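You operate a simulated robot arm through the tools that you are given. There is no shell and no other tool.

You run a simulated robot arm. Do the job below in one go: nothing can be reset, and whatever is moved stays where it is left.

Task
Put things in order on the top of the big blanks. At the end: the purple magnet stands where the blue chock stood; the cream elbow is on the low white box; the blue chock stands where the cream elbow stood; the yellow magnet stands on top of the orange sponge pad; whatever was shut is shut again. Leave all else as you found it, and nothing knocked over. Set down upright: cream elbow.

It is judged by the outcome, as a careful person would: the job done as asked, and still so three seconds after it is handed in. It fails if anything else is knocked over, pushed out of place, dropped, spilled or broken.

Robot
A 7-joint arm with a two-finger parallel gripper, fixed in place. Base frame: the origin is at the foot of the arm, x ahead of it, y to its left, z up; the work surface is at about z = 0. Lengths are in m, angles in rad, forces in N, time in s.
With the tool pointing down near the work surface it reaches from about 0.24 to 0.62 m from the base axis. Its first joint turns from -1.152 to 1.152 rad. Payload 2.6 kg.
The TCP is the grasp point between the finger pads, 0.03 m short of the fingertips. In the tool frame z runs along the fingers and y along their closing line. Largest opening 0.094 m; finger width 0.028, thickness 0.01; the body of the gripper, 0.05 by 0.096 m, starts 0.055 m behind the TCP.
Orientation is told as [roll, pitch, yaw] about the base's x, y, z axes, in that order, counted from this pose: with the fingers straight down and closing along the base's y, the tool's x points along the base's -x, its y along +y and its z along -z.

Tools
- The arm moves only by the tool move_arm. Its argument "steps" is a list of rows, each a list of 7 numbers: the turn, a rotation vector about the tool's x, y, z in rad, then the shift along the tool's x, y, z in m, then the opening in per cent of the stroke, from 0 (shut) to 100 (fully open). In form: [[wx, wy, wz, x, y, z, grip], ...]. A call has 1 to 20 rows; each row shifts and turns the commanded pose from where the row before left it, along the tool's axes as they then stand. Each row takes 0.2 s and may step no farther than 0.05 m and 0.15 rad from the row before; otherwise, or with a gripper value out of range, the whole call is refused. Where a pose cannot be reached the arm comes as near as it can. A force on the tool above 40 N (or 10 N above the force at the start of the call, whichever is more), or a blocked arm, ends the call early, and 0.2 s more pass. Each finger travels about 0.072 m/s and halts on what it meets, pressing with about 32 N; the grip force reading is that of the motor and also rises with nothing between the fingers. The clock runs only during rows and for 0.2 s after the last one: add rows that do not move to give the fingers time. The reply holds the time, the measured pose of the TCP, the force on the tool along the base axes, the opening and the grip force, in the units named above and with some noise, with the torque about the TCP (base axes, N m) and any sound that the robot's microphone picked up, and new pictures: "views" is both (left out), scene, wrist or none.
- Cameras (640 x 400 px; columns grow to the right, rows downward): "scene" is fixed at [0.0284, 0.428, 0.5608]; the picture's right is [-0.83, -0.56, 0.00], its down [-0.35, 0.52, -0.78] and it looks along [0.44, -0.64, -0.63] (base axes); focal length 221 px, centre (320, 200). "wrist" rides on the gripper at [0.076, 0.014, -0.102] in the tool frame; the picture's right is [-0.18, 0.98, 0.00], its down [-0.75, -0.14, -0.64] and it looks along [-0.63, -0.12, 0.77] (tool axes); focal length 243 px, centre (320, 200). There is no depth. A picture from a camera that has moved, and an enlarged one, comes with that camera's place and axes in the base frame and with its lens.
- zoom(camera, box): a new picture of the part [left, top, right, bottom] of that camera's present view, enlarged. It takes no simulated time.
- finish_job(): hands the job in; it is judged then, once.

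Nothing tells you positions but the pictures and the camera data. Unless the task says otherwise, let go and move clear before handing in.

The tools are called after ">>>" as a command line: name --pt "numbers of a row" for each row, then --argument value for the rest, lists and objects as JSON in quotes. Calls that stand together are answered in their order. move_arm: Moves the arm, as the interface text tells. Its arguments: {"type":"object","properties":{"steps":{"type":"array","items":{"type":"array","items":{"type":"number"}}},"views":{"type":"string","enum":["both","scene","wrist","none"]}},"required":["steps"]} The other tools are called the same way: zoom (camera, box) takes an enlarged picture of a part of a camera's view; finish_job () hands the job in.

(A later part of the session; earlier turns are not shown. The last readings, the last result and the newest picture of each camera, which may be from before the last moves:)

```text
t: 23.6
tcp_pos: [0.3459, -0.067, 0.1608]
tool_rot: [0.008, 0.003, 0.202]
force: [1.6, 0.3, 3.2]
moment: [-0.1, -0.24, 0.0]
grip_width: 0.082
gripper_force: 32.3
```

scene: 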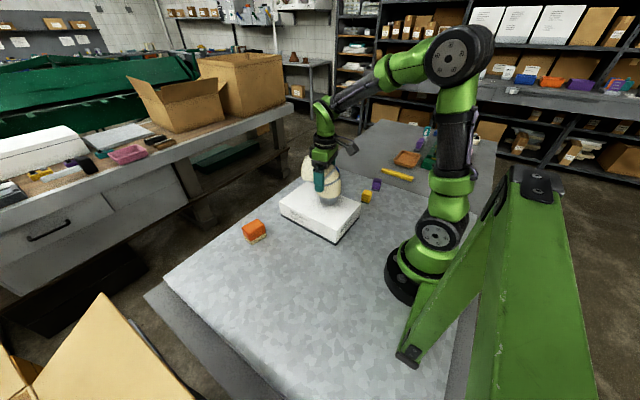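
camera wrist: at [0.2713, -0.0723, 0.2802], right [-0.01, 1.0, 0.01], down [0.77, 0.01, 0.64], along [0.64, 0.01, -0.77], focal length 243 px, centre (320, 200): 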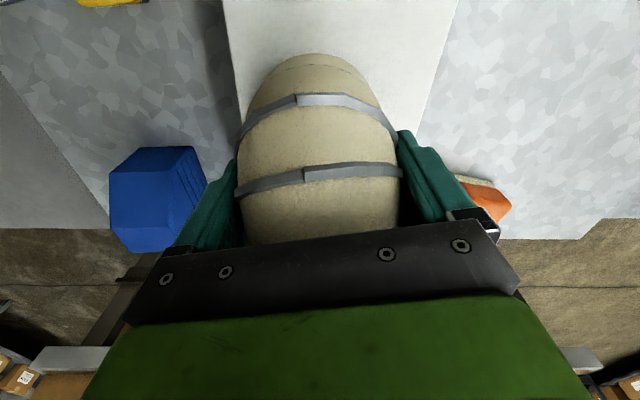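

>>> move_arm --pt "0 0 0 0 0 0 89" --pt "0 0 0 0 0 0 92" --pt "0 0 0 0 0 0 96" --pt "0 0 0 0 0 0 100" --pt "0 0 0 0 0 0 100"

>>> zoom --camera "scene" --box '[280, 150, 380, 240]'

>>> zoom --camera "wrist" --box '[160, 40, 480, 240]'

```text
t: 24.8
tcp_pos: [0.3466, -0.0675, 0.162]
tool_rot: [0.007, 0.0, 0.201]
force: [0.5, 0.8, -0.6]
moment: [-0.01, -0.01, 0.01]
grip_width: 0.094
gripper_force: 0.0
camera wrist: at [0.2702, -0.0691, 0.2637], right [-0.02, 1.0, 0.0], down [0.77, 0.01, 0.64], along [0.64, 0.01, -0.77], focal length 243 px, centre (320, 200)
```

scene: 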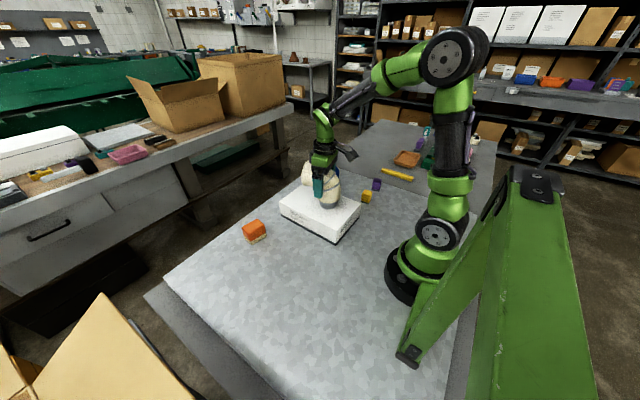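
wrist: 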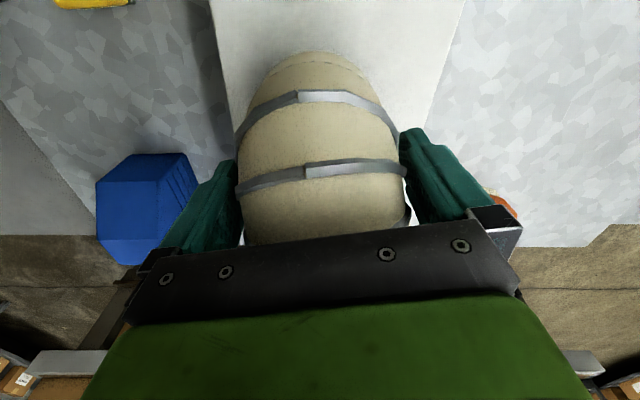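

```text
4.44 times, centred on (330, 195) of scene
camera zoom: at [0.0284, 0.428, 0.5608], right [-0.83, -0.56, 0.0], down [-0.35, 0.52, -0.78], along [0.44, -0.64, -0.63], focal length 983 px, centre (276, 222)
```

zoom: 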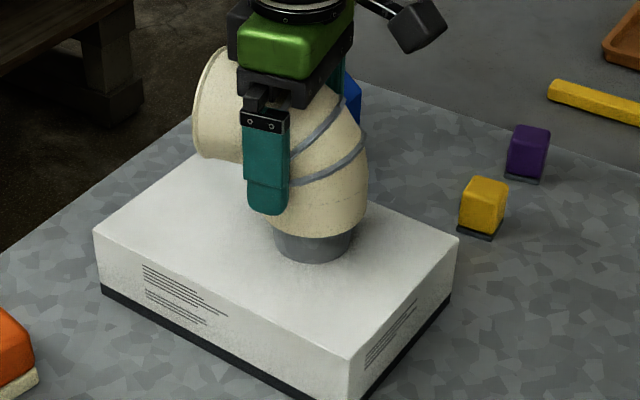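

```text
2.00 times, centred on (320, 140) of wrist
camera zoom: at [0.2702, -0.0691, 0.2637], right [-0.02, 1.0, 0.0], down [0.77, 0.01, 0.64], along [0.64, 0.01, -0.77], focal length 485 px, centre (320, 320)
```

zoom: 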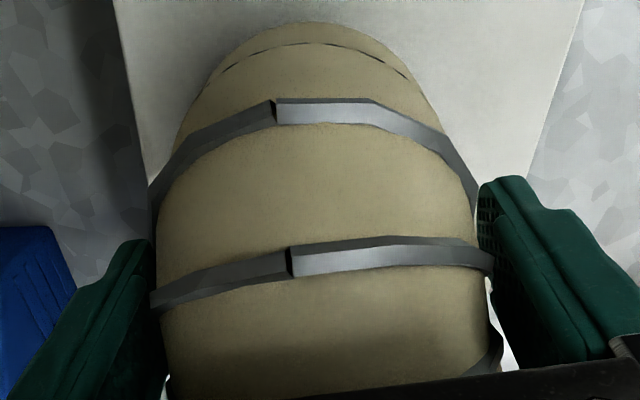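

The elbow stands on the box. I'll nudge to even out the clearance and rise straight up.

>>> move_arm --pt "0 0 0 0 0.0012 0 100" --pt "0 0 0 0 0 -0.02 100" --pt "0 0 0 0 0 -0.02 100" --pt "0 0 0 0 0 -0.03 100" --pt "0 0 0 0 0 -0.04 100" --pt "0 0 0 0 0 -0.04 100" --pt "0 0 0 0 0 0 100"

>>> zoom --camera "scene" --box '[270, 130, 400, 250]'

>>> zoom --camera "wrist" --box '[60, 0, 460, 230]'

```text
t: 26.4
tcp_pos: [0.3458, -0.0651, 0.3145]
tool_rot: [0.005, 0.003, 0.2]
force: [0.6, -0.2, 0.0]
moment: [-0.01, 0.04, 0.01]
grip_width: 0.0941
gripper_force: 0.0
camera wrist: at [0.2702, -0.0675, 0.4164], right [-0.02, 1.0, 0.0], down [0.77, 0.01, 0.64], along [0.64, 0.01, -0.77], focal length 243 px, centre (320, 200)
```

scene: 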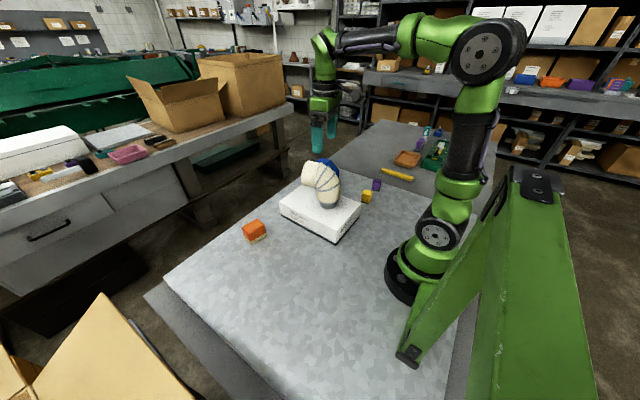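
wrist: 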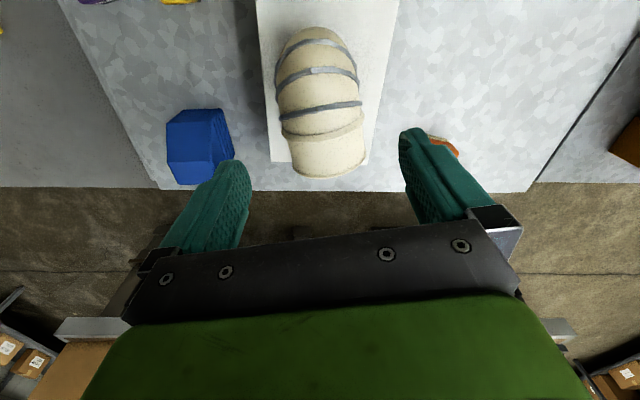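

```text
3.33 times, centred on (335, 190) of scene
camera zoom: at [0.0284, 0.428, 0.5608], right [-0.83, -0.56, 0.0], down [-0.35, 0.52, -0.78], along [0.44, -0.64, -0.63], focal length 738 px, centre (270, 233)
```

zoom: 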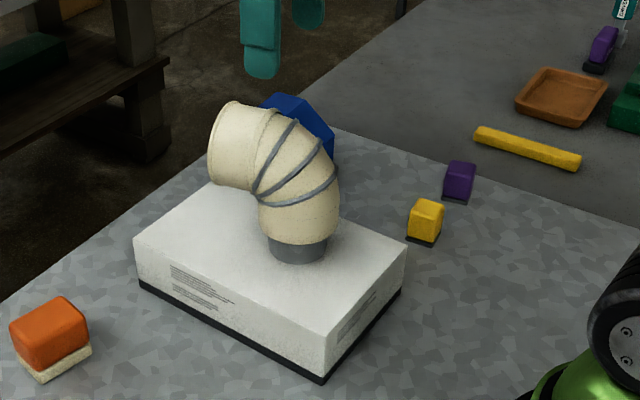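

```text
1.60 times, centred on (260, 115) of wrist
camera zoom: at [0.2702, -0.0675, 0.4164], right [-0.02, 1.0, 0.0], down [0.77, 0.01, 0.64], along [0.64, 0.01, -0.77], focal length 388 px, centre (416, 336)
```

zoom: 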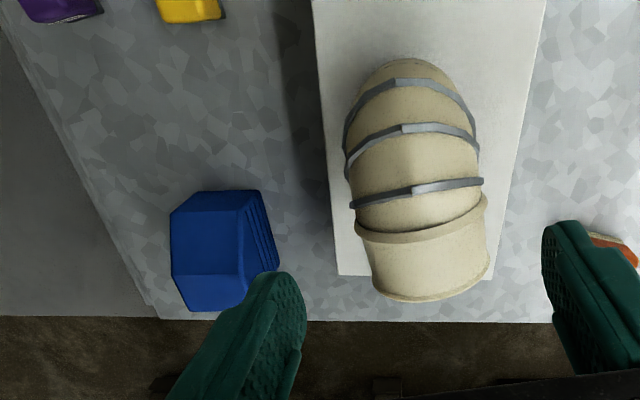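

The elbow stands upright on the box, and the box hasn't moved. Next is the blue chock: footprint about 0.087 × 0.068, height about 0.094, centre about (0.463, -0.267), with a slope facing the robot. I'll move over it for a closer look.

>>> move_arm --pt "0 0 0.12 0 0 0 100" --pt "0 0 0 -0.0156 -0.0404 0.004 100" --pt "0 0 0 -0.0156 -0.0404 0.004 100" --pt "0 0 0 -0.0156 -0.0404 0.004 100" --pt "0 0 0 -0.0156 -0.0404 0.004 100" --pt "0 0 0 -0.0156 -0.0404 0.004 100" --pt "0 0 0 0 0 0 100" --pt "0 0 0 0 0 0 100"

>>> zoom --camera "wrist" --box '[220, 10, 420, 210]'

>>> zoom --camera "scene" --box '[280, 140, 400, 240]'

```text
t: 28.2
tcp_pos: [0.4416, -0.2605, 0.2883]
tool_rot: [0.004, 0.004, 0.082]
force: [-0.2, 1.1, -0.4]
moment: [-0.01, 0.02, 0.03]
grip_width: 0.0943
gripper_force: 0.2
camera wrist: at [0.3653, -0.2528, 0.3907], right [0.1, 0.99, 0.0], down [0.76, -0.08, 0.64], along [0.64, -0.06, -0.77], focal length 243 px, centre (320, 200)
```

scene: 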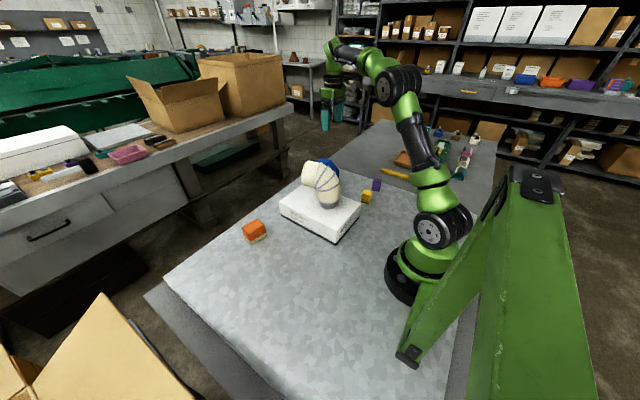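
wrist: 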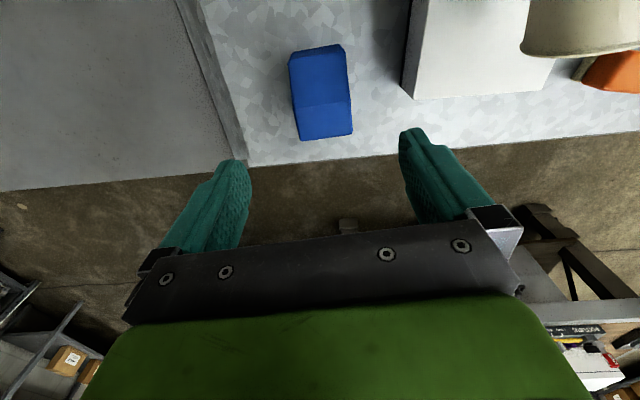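

```text
2.00 times, centred on (320, 110) of wrist
camera zoom: at [0.3653, -0.2528, 0.3907], right [0.1, 0.99, 0.0], down [0.76, -0.08, 0.64], along [0.64, -0.06, -0.77], focal length 485 px, centre (320, 380)
```

zoom: 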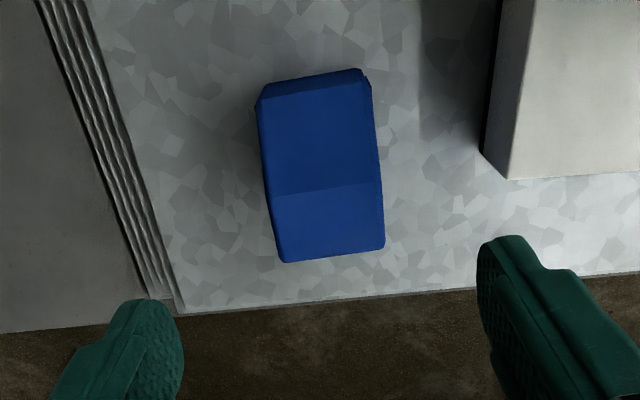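

```text
4.00 times, centred on (340, 190) of scene
camera zoom: at [0.0284, 0.428, 0.5608], right [-0.83, -0.56, 0.0], down [-0.35, 0.52, -0.78], along [0.44, -0.64, -0.63], focal length 885 px, centre (240, 240)
```

zoom: 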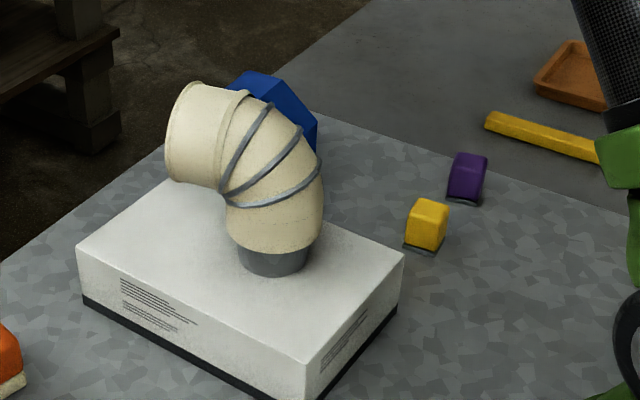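

The chock centre refines to about (0.463, -0.262), yaw about 0.055. I'll align over it and go part way down to check the finger clearance.

>>> move_arm --pt "0 0 0.027 0 0 0 100" --pt "0 0 0 -0.0213 -0.0022 0.03 100" --pt "0 0 0 0 0 0.04 100" --pt "0 0 0 0 0 0.04 100" --pt "0 0 0 0 0 0.03 100" --pt "0 0 0 0 0 0 100"

>>> zoom --camera "wrist" --box '[160, 40, 480, 240]'

```text
t: 29.6
tcp_pos: [0.4615, -0.2623, 0.1496]
tool_rot: [0.006, 0.001, 0.052]
force: [-0.2, 0.6, -0.1]
moment: [0.01, -0.01, 0.01]
grip_width: 0.0939
gripper_force: 0.1
camera wrist: at [0.3853, -0.2522, 0.2518], right [0.13, 0.99, 0.0], down [0.76, -0.1, 0.64], along [0.63, -0.08, -0.77], focal length 243 px, centre (320, 200)
```

scene: 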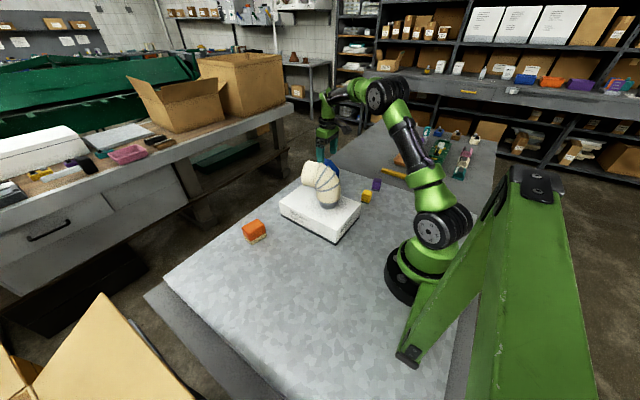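
wrist: 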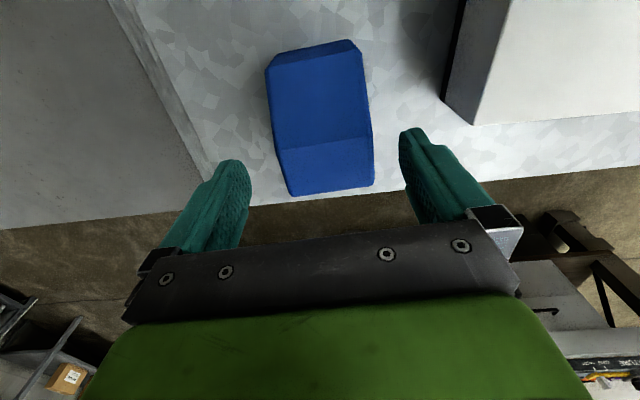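

```text
2.00 times, centred on (320, 140) of wrist
camera zoom: at [0.3853, -0.2522, 0.2518], right [0.13, 0.99, 0.0], down [0.76, -0.1, 0.64], along [0.63, -0.08, -0.77], focal length 485 px, centre (320, 320)
```

zoom: 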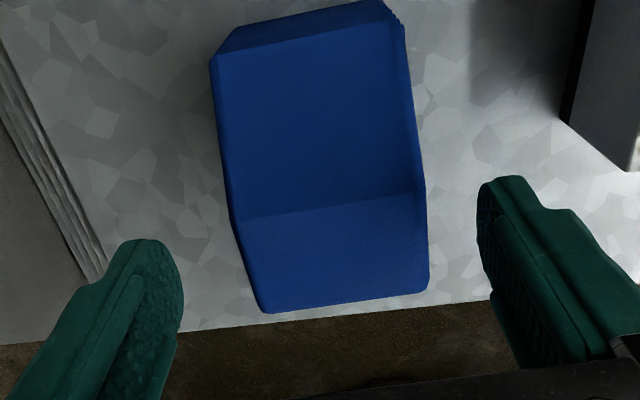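

>>> move_arm --pt "0 0 0 -0.001 0.002 0 100" --pt "0 0 0 0 0 0.025 100" --pt "0 0 0 0 0 0.025 100" --pt "0 0 0 0 0 0.025 100" --pt "0 0 0 0 0 0.019 100" --pt "0 0 0 0 0 0 100"

```text
t: 31.0
tcp_pos: [0.4621, -0.2596, 0.0561]
tool_rot: [0.005, 0.004, 0.053]
force: [-0.3, -0.3, 1.0]
moment: [0.02, 0.01, 0.04]
grip_width: 0.094
gripper_force: 0.0
camera wrist: at [0.3868, -0.2492, 0.1602], right [0.13, 0.99, 0.0], down [0.76, -0.1, 0.64], along [0.63, -0.08, -0.77], focal length 243 px, centre (320, 200)
```

scene: 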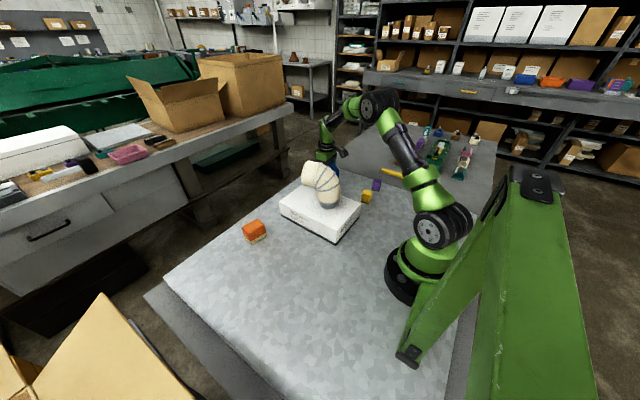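
wrist: 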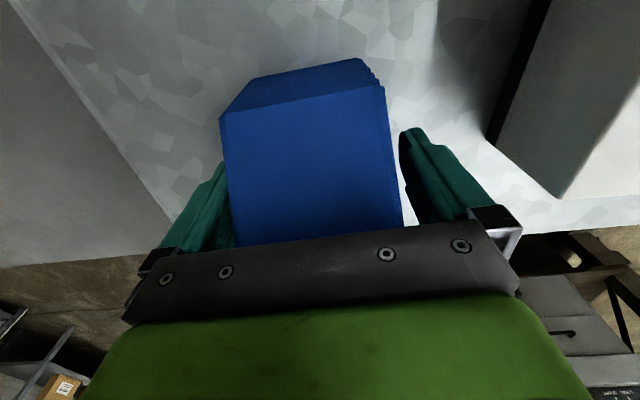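

The fingers straddle the chock with space on both sides. Closing to grip it.

>>> move_arm --pt "0 0 0 0 0 0 80" --pt "0 0 0 0 0 0 65" --pt "0 0 0 0 0 0 50" --pt "0 0 0 0 0 0 40" --pt "0 0 0 0 0 0 40" --views "wrist"

```text
t: 32.2
tcp_pos: [0.4623, -0.2593, 0.0574]
tool_rot: [0.006, 0.001, 0.053]
force: [-0.8, -1.6, 0.9]
moment: [-0.23, -0.03, -0.04]
grip_width: 0.074
gripper_force: 31.9
camera wrist: at [0.3867, -0.2494, 0.1606], right [0.13, 0.99, 0.0], down [0.76, -0.1, 0.64], along [0.63, -0.08, -0.77], focal length 243 px, centre (320, 200)
```

wrist: 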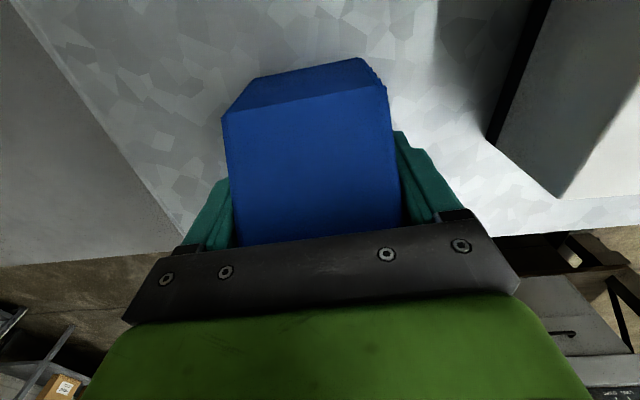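

>>> move_arm --pt "0 0 0 0 0 -0.01 40" --pt "0 0 0 0 0 -0.02 40" --pt "0 0 0 0 0 0 40"

>>> zoom --camera "scene" --box '[280, 120, 400, 220]'

```text
t: 33.0
tcp_pos: [0.4618, -0.2611, 0.0879]
tool_rot: [0.007, 0.004, 0.052]
force: [-0.5, 0.4, -1.8]
moment: [-0.01, 0.0, 0.03]
grip_width: 0.0742
gripper_force: 32.1
camera wrist: at [0.3866, -0.2513, 0.19], right [0.13, 0.99, 0.0], down [0.76, -0.1, 0.64], along [0.63, -0.08, -0.77], focal length 243 px, centre (320, 200)
```

scene: 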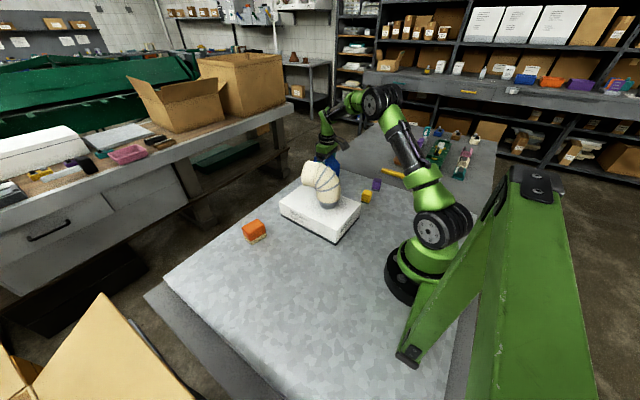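
wrist: 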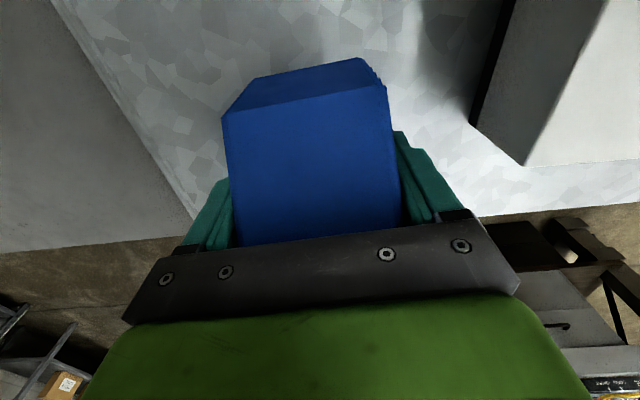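

```text
4.00 times, centred on (340, 170) of scene
camera zoom: at [0.0284, 0.428, 0.5608], right [-0.83, -0.56, 0.0], down [-0.35, 0.52, -0.78], along [0.44, -0.64, -0.63], focal length 885 px, centre (240, 320)
```

zoom: 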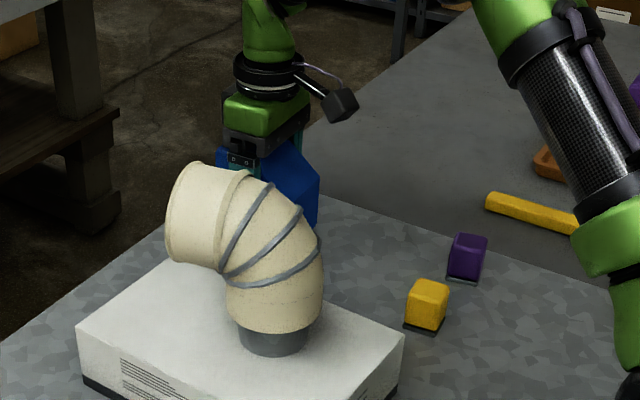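

The chock is held level. I'll raise it well above the elbow, then carry it to where the elbow stood (0.323, 0.237).

>>> move_arm --pt "0 0 0 0 0 -0.04 40" --pt "0 0 0 0 0 -0.04 40" --pt "0 0 0 0 0 -0.04 40" --pt "0 0 0 0 0 -0.04 40" --pt "0 0 0 0 0 -0.04 40" --pt "0 0 0 0 0 -0.04 40" --pt "0 0 0 0.00927 0.042 0 40" --pt "0 0 0 0.00927 0.042 0 40" --pt "0 0 0 0.00927 0.042 0 40" --pt "0 0 0 0.00927 0.042 0 40" --pt "0 0 0 0.00927 0.042 0 40" --pt "0 0 0 0.00927 0.042 0 40" --pt "0 0 0 0.00927 0.042 0 40" --pt "0 0 0 0.00927 0.042 0 40" --pt "0 0 0 0.00927 0.042 0 40" --pt "0 0 0 0.00927 0.042 0 40" --pt "0 0 0 0.00927 0.042 0 40" --pt "0 0 0 0.00927 0.042 0 40" --pt "0 0 0 0 0 0 40" --pt "0 0 0 0 0 0 40"

```text
t: 37.2
tcp_pos: [0.3261, 0.2371, 0.328]
tool_rot: [0.005, 0.005, 0.051]
force: [0.1, -0.8, -3.4]
moment: [0.02, 0.0, 0.01]
grip_width: 0.0743
gripper_force: 31.9
camera wrist: at [0.2503, 0.2472, 0.4306], right [0.13, 0.99, 0.0], down [0.76, -0.1, 0.64], along [0.63, -0.08, -0.77], focal length 243 px, centre (320, 200)
```

scene: 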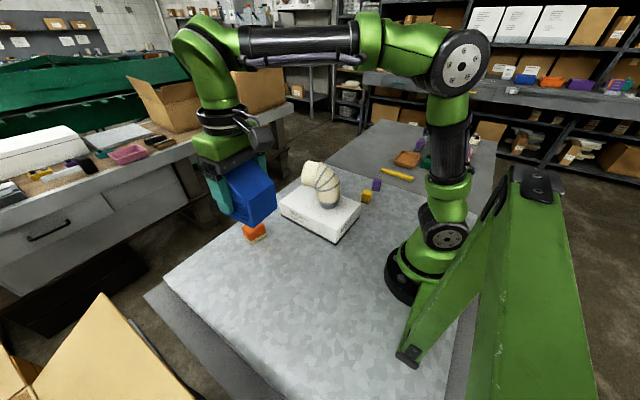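
wrist: 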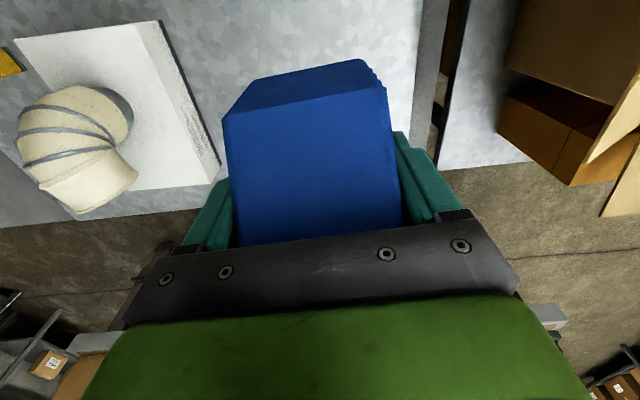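

Over the target. Lowering to just above the surface.

>>> move_arm --pt "0 0 0 0.0015 0 0.04 40" --pt "0 0 0 0 0 0.04 40" --pt "0 0 0 0 0 0.04 40" --pt "0 0 0 0 0 0.04 40" --pt "0 0 0 0 0 0.04 40" --pt "0 0 0 0 0 0.04 40" --pt "0 0 0 0 0 0.016 40" --pt "0 0 0 0 0 0 40" --pt "0 0 0 0 0 0 40"

>>> zoom --camera "scene" --box '[200, 190, 340, 310]'

```text
t: 39.2
tcp_pos: [0.3208, 0.2377, 0.0729]
tool_rot: [0.004, 0.004, 0.052]
force: [1.2, 0.8, -2.2]
moment: [0.0, 0.03, -0.03]
grip_width: 0.074
gripper_force: 31.7
camera wrist: at [0.2469, 0.2464, 0.1759], right [0.13, 0.99, 0.0], down [0.76, -0.1, 0.64], along [0.63, -0.08, -0.77], focal length 243 px, centre (320, 200)
```

scene: 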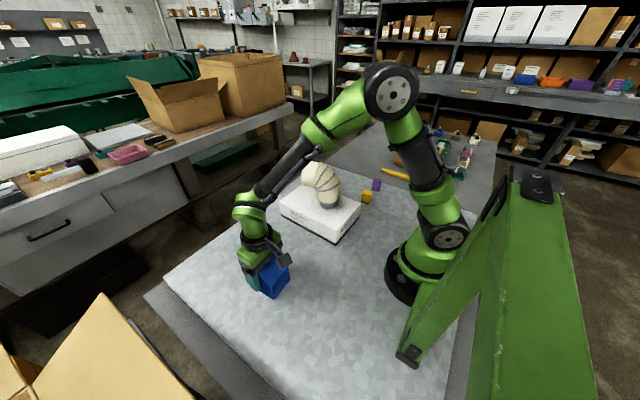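
wrist: 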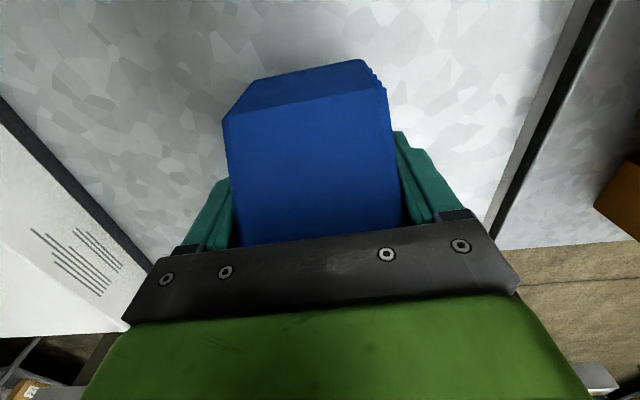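

```text
3.33 times, centred on (270, 250) of scene
camera zoom: at [0.0284, 0.428, 0.5608], right [-0.83, -0.56, 0.0], down [-0.35, 0.52, -0.78], along [0.44, -0.64, -0.63], focal length 738 px, centre (487, 33)
```

zoom: 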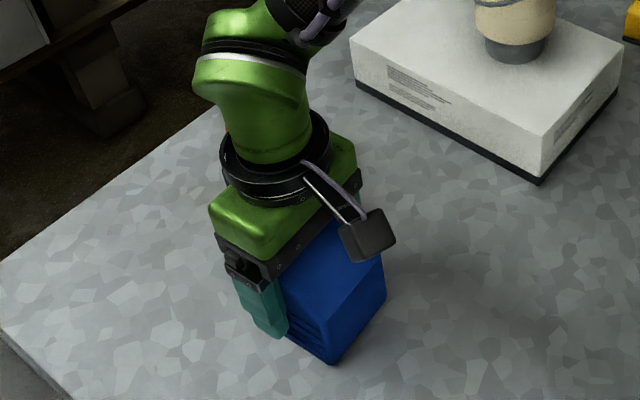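

>>> move_arm --pt "0 0 0 -0.003 0 0.006 40" --pt "0 0 0 0 0 0.005 40" --pt "0 0 0 0 0 0 40" --views "none"

```text
t: 40.0
tcp_pos: [0.3235, 0.2379, 0.061]
tool_rot: [0.007, 0.004, 0.054]
force: [-0.7, -0.2, -2.7]
moment: [0.0, -0.02, 0.0]
grip_width: 0.0739
gripper_force: 32.1
```

>>> move_arm --pt "0 0 0 0 0 0.003 40" --pt "0 0 0 0 0 0 40" --views "none"

```text
t: 40.6
tcp_pos: [0.3243, 0.2373, 0.0586]
tool_rot: [0.005, 0.003, 0.053]
force: [-0.7, 0.8, -2.9]
moment: [0.02, -0.01, -0.03]
grip_width: 0.0742
gripper_force: 32.2
```

>>> move_arm --pt "0 0 0 0 0 0.0015 40" --pt "0 0 0 0 0 0 40" --views "none"

```text
t: 41.2
tcp_pos: [0.3243, 0.2366, 0.0579]
tool_rot: [0.006, 0.004, 0.054]
force: [-1.5, -0.7, 1.8]
moment: [-0.2, -0.13, -0.08]
grip_width: 0.0741
gripper_force: 31.6
```

The chock is just touching the surface. Releasing it now.

>>> move_arm --pt "0 0 0 0 0 0 82" --pt "0 0 0 0 0 0 88" --pt "0 0 0 0 0 0 95" --pt "0 0 0 0 0 0 100" --pt "0 0 0 0 0 0 100" --pt "0 0 0 0 0 -0.03 100" --pt "0 0 0 0 0 -0.04 100" --pt "0 0 0 0 0 -0.04 100" --pt "0 0 0 0 0 -0.04 100" --pt "0 0 0 0 0 -0.04 100" --pt "0 0 0 0 0 -0.04 100" --pt "0 0 0 0 0 0 100"

>>> zoom --camera "scene" --box '[200, 200, 328, 310]'

>>> zoom --camera "wrist" --box '[180, 0, 460, 180]'

```text
t: 43.8
tcp_pos: [0.3243, 0.2374, 0.289]
tool_rot: [0.007, 0.003, 0.054]
force: [-0.3, -0.1, 0.3]
moment: [0.02, -0.03, 0.05]
grip_width: 0.0941
gripper_force: 0.3
camera wrist: at [0.2488, 0.2471, 0.3914], right [0.13, 0.99, 0.0], down [0.76, -0.1, 0.64], along [0.63, -0.08, -0.77], focal length 243 px, centre (320, 200)
```

scene: 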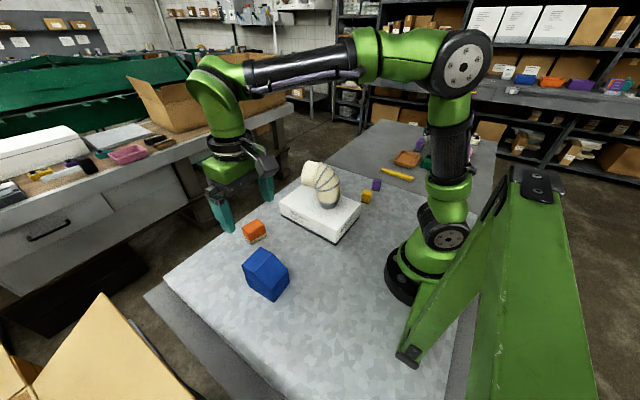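
wrist: 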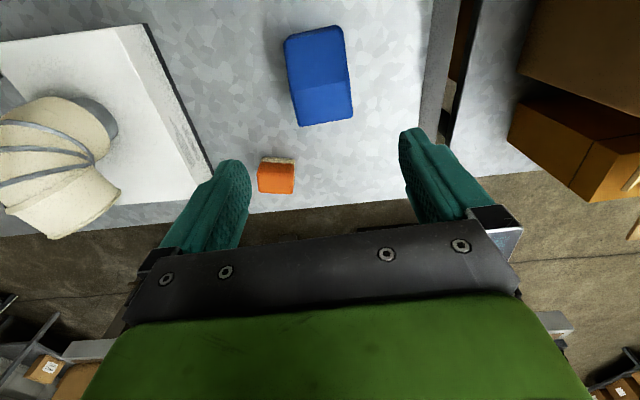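

```text
3.64 times, centred on (264, 255) of scene
camera zoom: at [0.0284, 0.428, 0.5608], right [-0.83, -0.56, 0.0], down [-0.35, 0.52, -0.78], along [0.44, -0.64, -0.63], focal length 804 px, centre (524, 0)
```

zoom: 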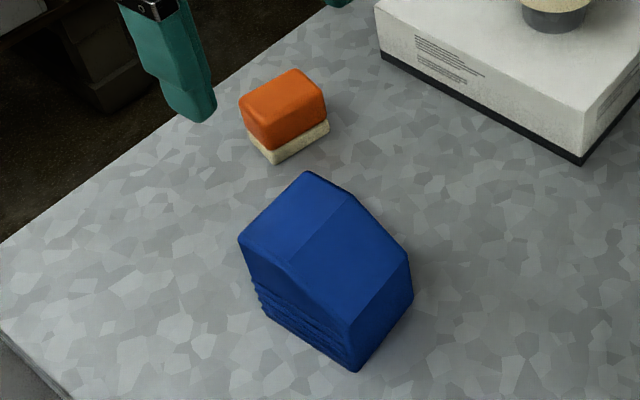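

```text
2.22 times, centred on (320, 90) of wrist
camera zoom: at [0.2488, 0.2471, 0.3914], right [0.13, 0.99, 0.0], down [0.76, -0.1, 0.64], along [0.63, -0.08, -0.77], focal length 539 px, centre (320, 444)
```

zoom: 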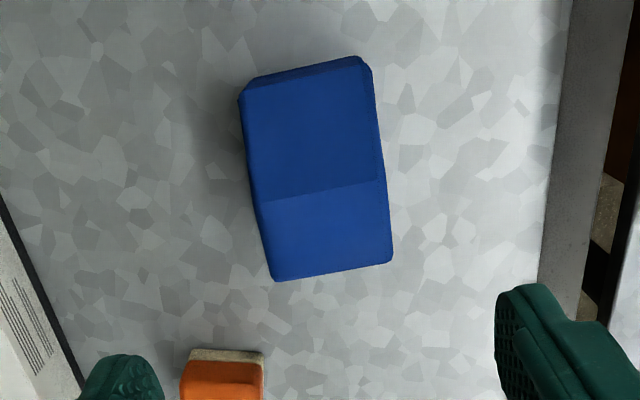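

The chock stands where the elbow stood. Now for the purple magnet: I'll travel high over the elbow to look at the magnets from close above.

>>> move_arm --pt "0 0 0 0.0061 -0.0426 0 100" --pt "0 0 0 0.0061 -0.0426 0 100" --pt "0 0 0 0.0061 -0.0426 0 100" --pt "0 0 0 0.0061 -0.0426 0 100" --pt "0 0 0 0.0061 -0.0426 0 100" --pt "0 0 0 0.0061 -0.0426 0 100" --pt "0 0 0 0.0061 -0.0426 0 100" --pt "0 0 0 0.0061 -0.0426 0 100" --pt "0 0 0 0.0061 -0.0426 0 100" --pt "0 0 0 0.0061 -0.0426 0 100" --pt "0 0 0 0.0061 -0.0426 0 100" --pt "0 0 0 0.0061 -0.0426 0.01 100" --pt "0 0 0 0.0061 -0.0426 0.01 100" --pt "0 0 0 0 0 0 100" --pt "0 0 0 0 0 0 100"

>>> zoom --camera "wrist" --box '[200, 0, 480, 180]'

>>> zoom --camera "scene" --box '[340, 160, 410, 220]'

```text
t: 47.0
tcp_pos: [0.2777, -0.323, 0.265]
tool_rot: [0.005, 0.002, 0.054]
force: [-0.4, -0.4, -0.8]
moment: [-0.01, 0.02, -0.01]
grip_width: 0.0941
gripper_force: 0.1
camera wrist: at [0.2023, -0.3135, 0.3679], right [0.13, 0.99, 0.0], down [0.76, -0.1, 0.64], along [0.63, -0.08, -0.77], focal length 243 px, centre (320, 200)
```

scene: 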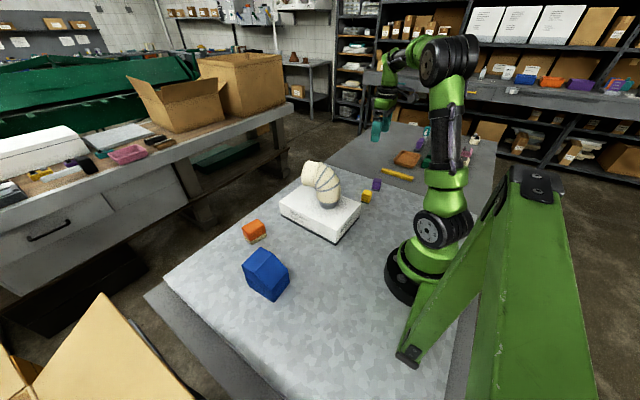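
wrist: 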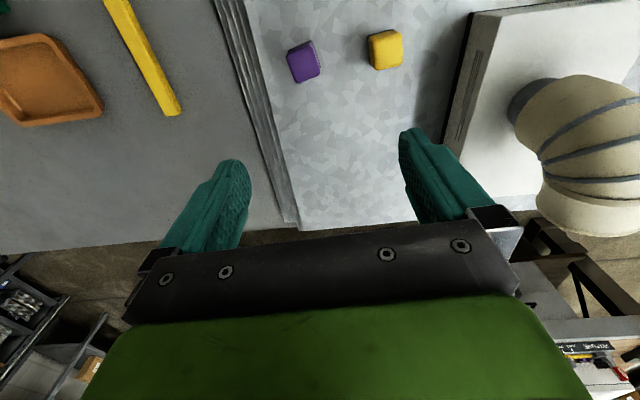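

```text
2.22 times, centred on (340, 90) of wrist
camera zoom: at [0.2023, -0.3135, 0.3679], right [0.13, 0.99, 0.0], down [0.76, -0.1, 0.64], along [0.63, -0.08, -0.77], focal length 539 px, centre (276, 444)
```

zoom: 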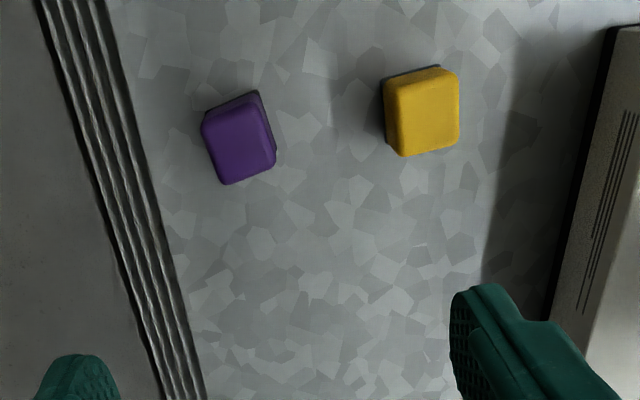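

```text
6.67 times, centred on (375, 190) of scene
camera zoom: at [0.0284, 0.428, 0.5608], right [-0.83, -0.56, 0.0], down [-0.35, 0.52, -0.78], along [0.44, -0.64, -0.63], focal length 1475 px, centre (-47, 267)
```

zoom: 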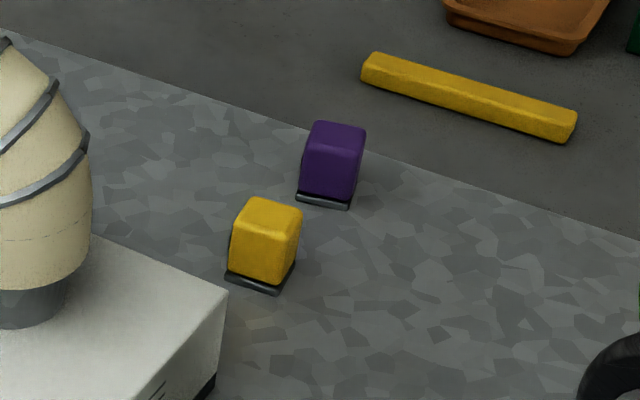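

The magnets measure about 0.031 square and 0.05 tall:
- **Purple:** about (0.262, -0.340), yaw about 0.19.
- **Yellow:** about (0.260, -0.244).

I'll align over the purple one and go down part way, with the opening reduced to 75 %.

>>> move_arm --pt "0 0 -0.136 0 0 0 75" --pt "0 0 0 0.0181 -0.0136 0 75" --pt "0 0 0 0 0 0.04 75" --pt "0 0 0 0 0 0.04 75" --pt "0 0 0 0 0 0.04 75" --pt "0 0 0 0 0 0 75" --pt "0 0 0 0 0 0 75"

>>> zoom --camera "wrist" --box '[180, 20, 460, 220]'

>>> zoom --camera "scene" --box '[340, 140, 420, 220]'

```text
t: 48.6
tcp_pos: [0.2587, -0.335, 0.1457]
tool_rot: [0.005, 0.0, 0.189]
force: [0.6, -0.4, -0.1]
moment: [-0.01, -0.02, 0.01]
grip_width: 0.0705
gripper_force: 0.1
camera wrist: at [0.1826, -0.3359, 0.2482], right [0.0, 1.0, 0.0], down [0.77, 0.0, 0.64], along [0.64, 0.01, -0.77], focal length 243 px, centre (320, 200)
```

scene: 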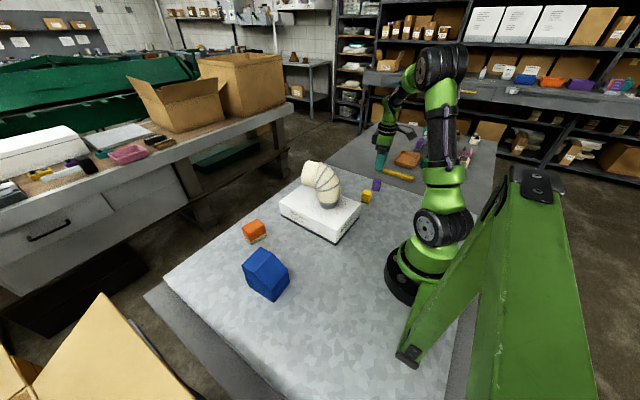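
wrist: 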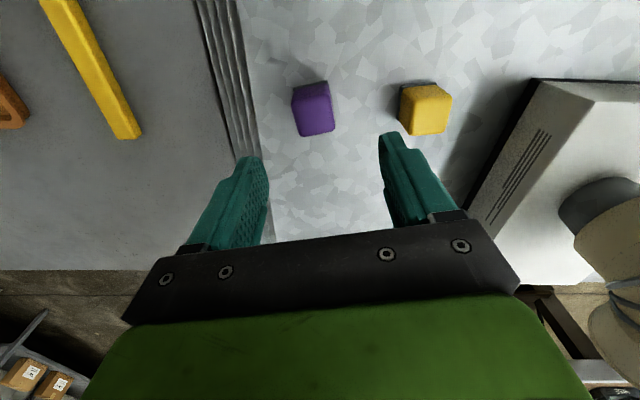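

```text
2.00 times, centred on (320, 120) of wrist
camera zoom: at [0.1826, -0.3359, 0.2482], right [0.0, 1.0, 0.0], down [0.77, 0.0, 0.64], along [0.64, 0.01, -0.77], focal length 485 px, centre (320, 360)
```

zoom: 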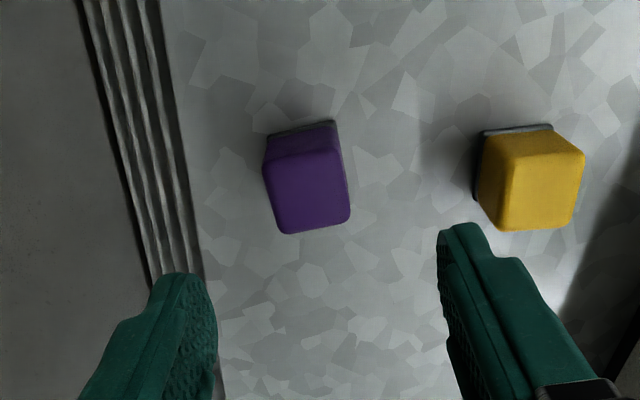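

```text
5.00 times, centred on (380, 180) of scene
camera zoom: at [0.0284, 0.428, 0.5608], right [-0.83, -0.56, 0.0], down [-0.35, 0.52, -0.78], along [0.44, -0.64, -0.63], focal length 1106 px, centre (20, 300)
```

zoom: 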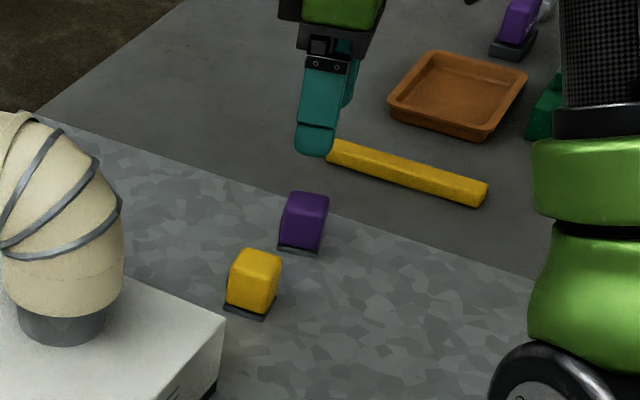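

The purple magnet is about 4.5 mm to the -y side of the tool and lined up in yaw. I'll shift and descend around it.

>>> move_arm --pt "0 0 0 0 -0.0045 0 75" --pt "0 0 0 0 0 0.03 75" --pt "0 0 0 0 0 0.03 75" --pt "0 0 0 0 0 0 75" --views "wrist"

>>> zoom --camera "wrist" --box '[180, 40, 460, 240]'

```text
t: 49.6
tcp_pos: [0.2618, -0.3401, 0.0852]
tool_rot: [0.005, 0.003, 0.19]
force: [-0.2, 0.4, 0.7]
moment: [0.0, -0.03, 0.0]
grip_width: 0.0704
gripper_force: 0.0
camera wrist: at [0.1845, -0.3409, 0.1877], right [0.0, 1.0, 0.0], down [0.77, 0.0, 0.64], along [0.64, 0.01, -0.77], focal length 243 px, centre (320, 200)
```

wrist: 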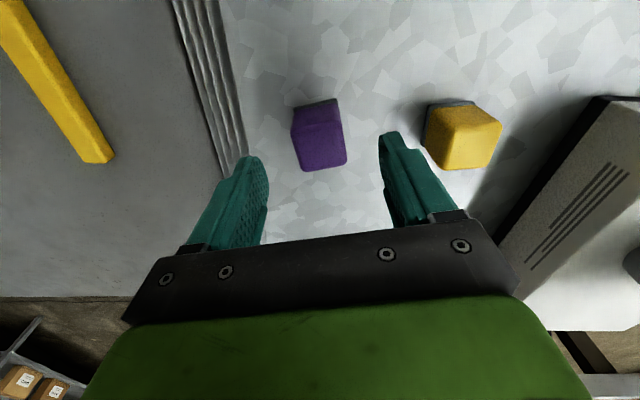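

```text
2.00 times, centred on (320, 140) of wrist
camera zoom: at [0.1845, -0.3409, 0.1877], right [0.0, 1.0, 0.0], down [0.77, 0.0, 0.64], along [0.64, 0.01, -0.77], focal length 485 px, centre (320, 320)
```

zoom: 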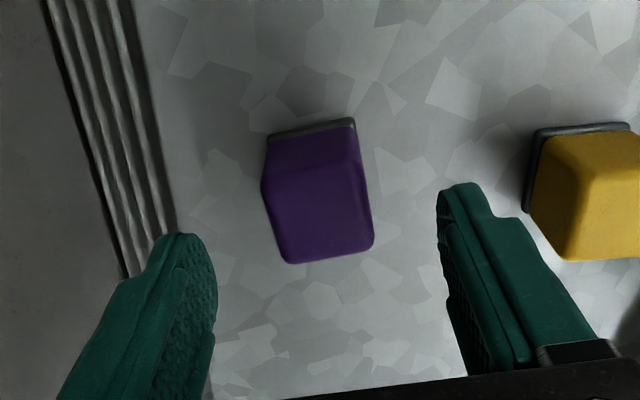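

>>> move_arm --pt "0 0 0 0.001 0.0005 0.024 75" --pt "0 0 0 0 0 0.023 75" --pt "0 0 0 0 0 0 75" --views "wrist"

>>> zoom --camera "scene" --box '[340, 140, 420, 220]'

```text
t: 50.4
tcp_pos: [0.2604, -0.3415, 0.0377]
tool_rot: [0.005, 0.002, 0.189]
force: [-0.4, -0.1, 0.0]
moment: [0.01, 0.0, 0.0]
grip_width: 0.0706
gripper_force: 0.1
camera wrist: at [0.184, -0.3421, 0.1417], right [0.0, 1.0, 0.01], down [0.77, 0.0, 0.64], along [0.64, 0.01, -0.77], focal length 243 px, centre (320, 200)
```

wrist: 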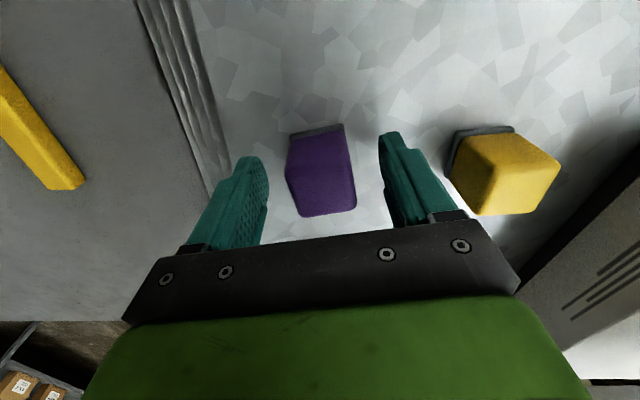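

```text
5.00 times, centred on (380, 180) of scene
camera zoom: at [0.0284, 0.428, 0.5608], right [-0.83, -0.56, 0.0], down [-0.35, 0.52, -0.78], along [0.44, -0.64, -0.63], focal length 1106 px, centre (20, 300)
```

zoom: 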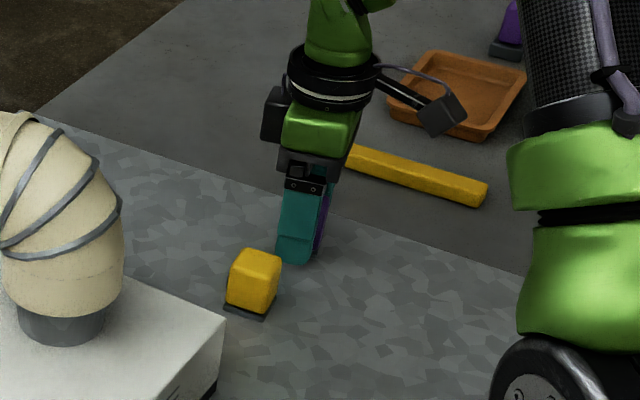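

>>> move_arm --pt "0 0 0 0 0 0 55" --pt "0 0 0 0 0 0 35" --pt "0 0 0 0 0 0 15" --pt "0 0 0 0 0 0 10" --pt "0 0 0 0 0 0 10" --views "wrist"

```text
t: 51.6
tcp_pos: [0.2605, -0.3408, 0.0398]
tool_rot: [0.005, 0.003, 0.19]
force: [-0.2, -0.3, -0.2]
moment: [-0.02, 0.02, -0.03]
grip_width: 0.0377
gripper_force: 32.1
camera wrist: at [0.1841, -0.3421, 0.142], right [0.0, 1.0, 0.0], down [0.77, 0.0, 0.64], along [0.64, 0.01, -0.77], focal length 243 px, centre (320, 200)
```

wrist: 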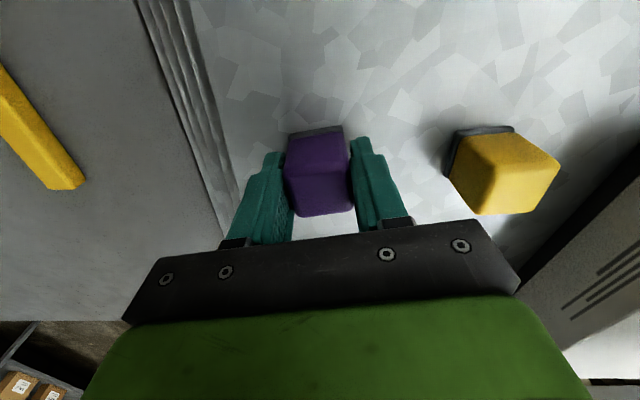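

>>> move_arm --pt "0 0 0 0 0 -0.005 10" --pt "0 0 0 0 0 -0.01 10" --pt "0 0 0 0 0 -0.015 10" --pt "0 0 0 0 0 0 10"

>>> zoom --camera "scene" --box '[340, 130, 420, 210]'

```text
t: 52.6
tcp_pos: [0.2588, -0.3394, 0.0678]
tool_rot: [0.006, 0.001, 0.189]
force: [0.1, -0.2, -0.4]
moment: [-0.01, 0.01, 0.02]
grip_width: 0.0376
gripper_force: 32.2
camera wrist: at [0.1836, -0.3406, 0.1704], right [0.0, 1.0, 0.0], down [0.77, 0.0, 0.64], along [0.64, 0.01, -0.77], focal length 243 px, centre (320, 200)
```

scene: 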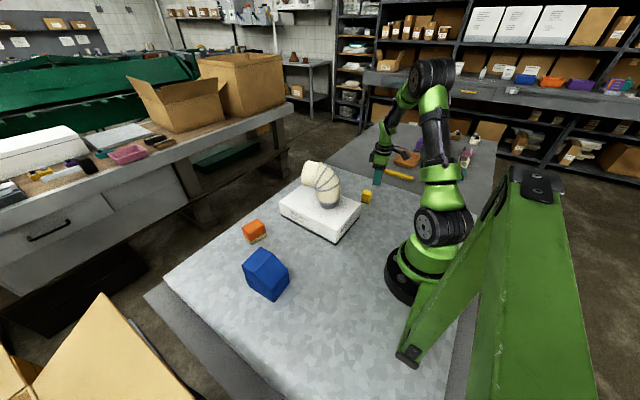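
wrist: 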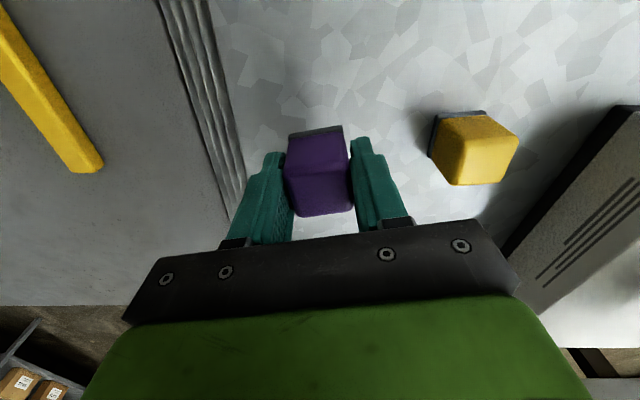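

```text
5.00 times, centred on (380, 170) of scene
camera zoom: at [0.0284, 0.428, 0.5608], right [-0.83, -0.56, 0.0], down [-0.35, 0.52, -0.78], along [0.44, -0.64, -0.63], focal length 1106 px, centre (20, 350)
```

zoom: 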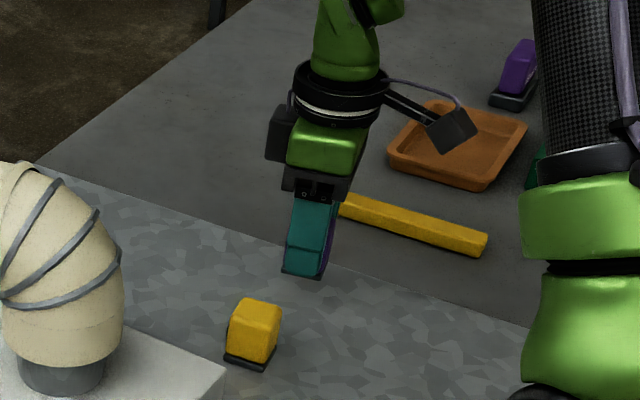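

The purple magnet is lifted and held straight. I'll carry it to where the chock stood (0.462, -0.260).

>>> move_arm --pt "0 0 0 0 0 -0.04 10" --pt "0 0 0 0 0 -0.04 10" --pt "0 0 0 -0.0428 0.0081 0 10" --pt "0 0 0 -0.0428 0.0081 0 10" --pt "0 0 0 -0.0428 0.0081 0 10" --pt "0 0 0 -0.0428 0.0081 0 10" --pt "0 0 0 -0.0428 0.0081 0 10" --pt "0 0 0 0 0 0 10" --pt "0 0 0 0 0 0 10"

```text
t: 54.6
tcp_pos: [0.4612, -0.2588, 0.1479]
tool_rot: [0.005, 0.003, 0.188]
force: [0.6, 0.7, 0.0]
moment: [0.02, -0.01, 0.01]
grip_width: 0.0374
gripper_force: 32.1
camera wrist: at [0.3853, -0.2608, 0.2498], right [0.0, 1.0, 0.01], down [0.77, 0.0, 0.64], along [0.64, 0.01, -0.77], focal length 243 px, centre (320, 200)
```

scene: 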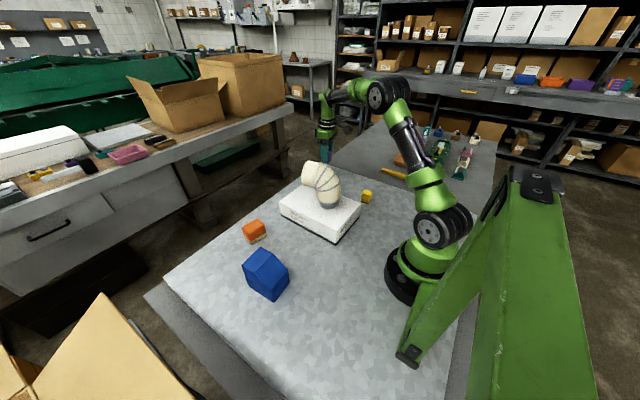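
wrist: 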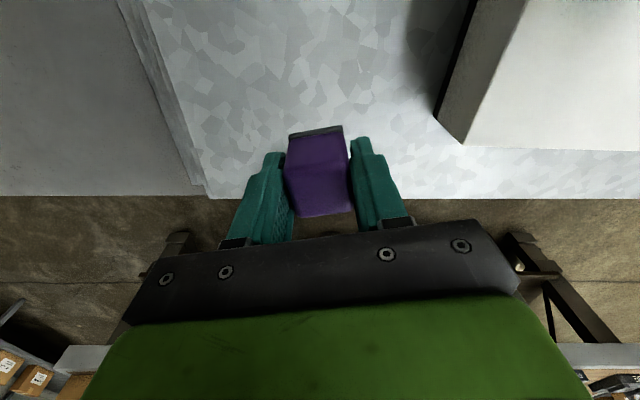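

>>> move_arm --pt "0 0 0 0 0 0.035 10" --pt "0 0 0 0 0 0.035 10" --pt "0 0 0 0 0 0.03 10" --pt "0 0 0 0 0 0 10" --pt "0 0 0 0 0 0 10" --views "wrist"

```text
t: 55.8
tcp_pos: [0.4605, -0.2625, 0.0471]
tool_rot: [0.006, 0.001, 0.188]
force: [-0.4, 1.1, -1.1]
moment: [0.0, -0.02, -0.01]
grip_width: 0.0376
gripper_force: 31.6
camera wrist: at [0.3848, -0.2633, 0.1501], right [0.0, 1.0, 0.01], down [0.77, 0.0, 0.64], along [0.64, 0.01, -0.77], focal length 243 px, centre (320, 200)
```

wrist: 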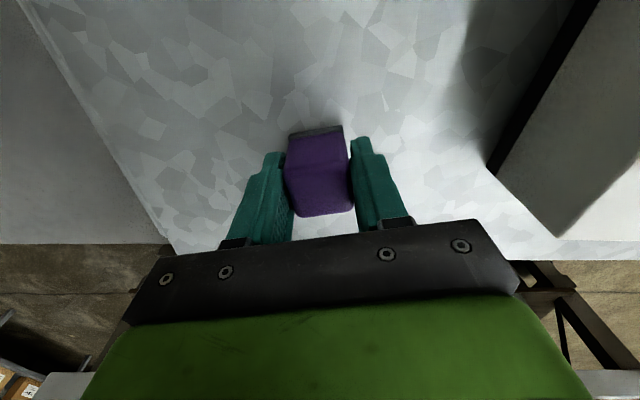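

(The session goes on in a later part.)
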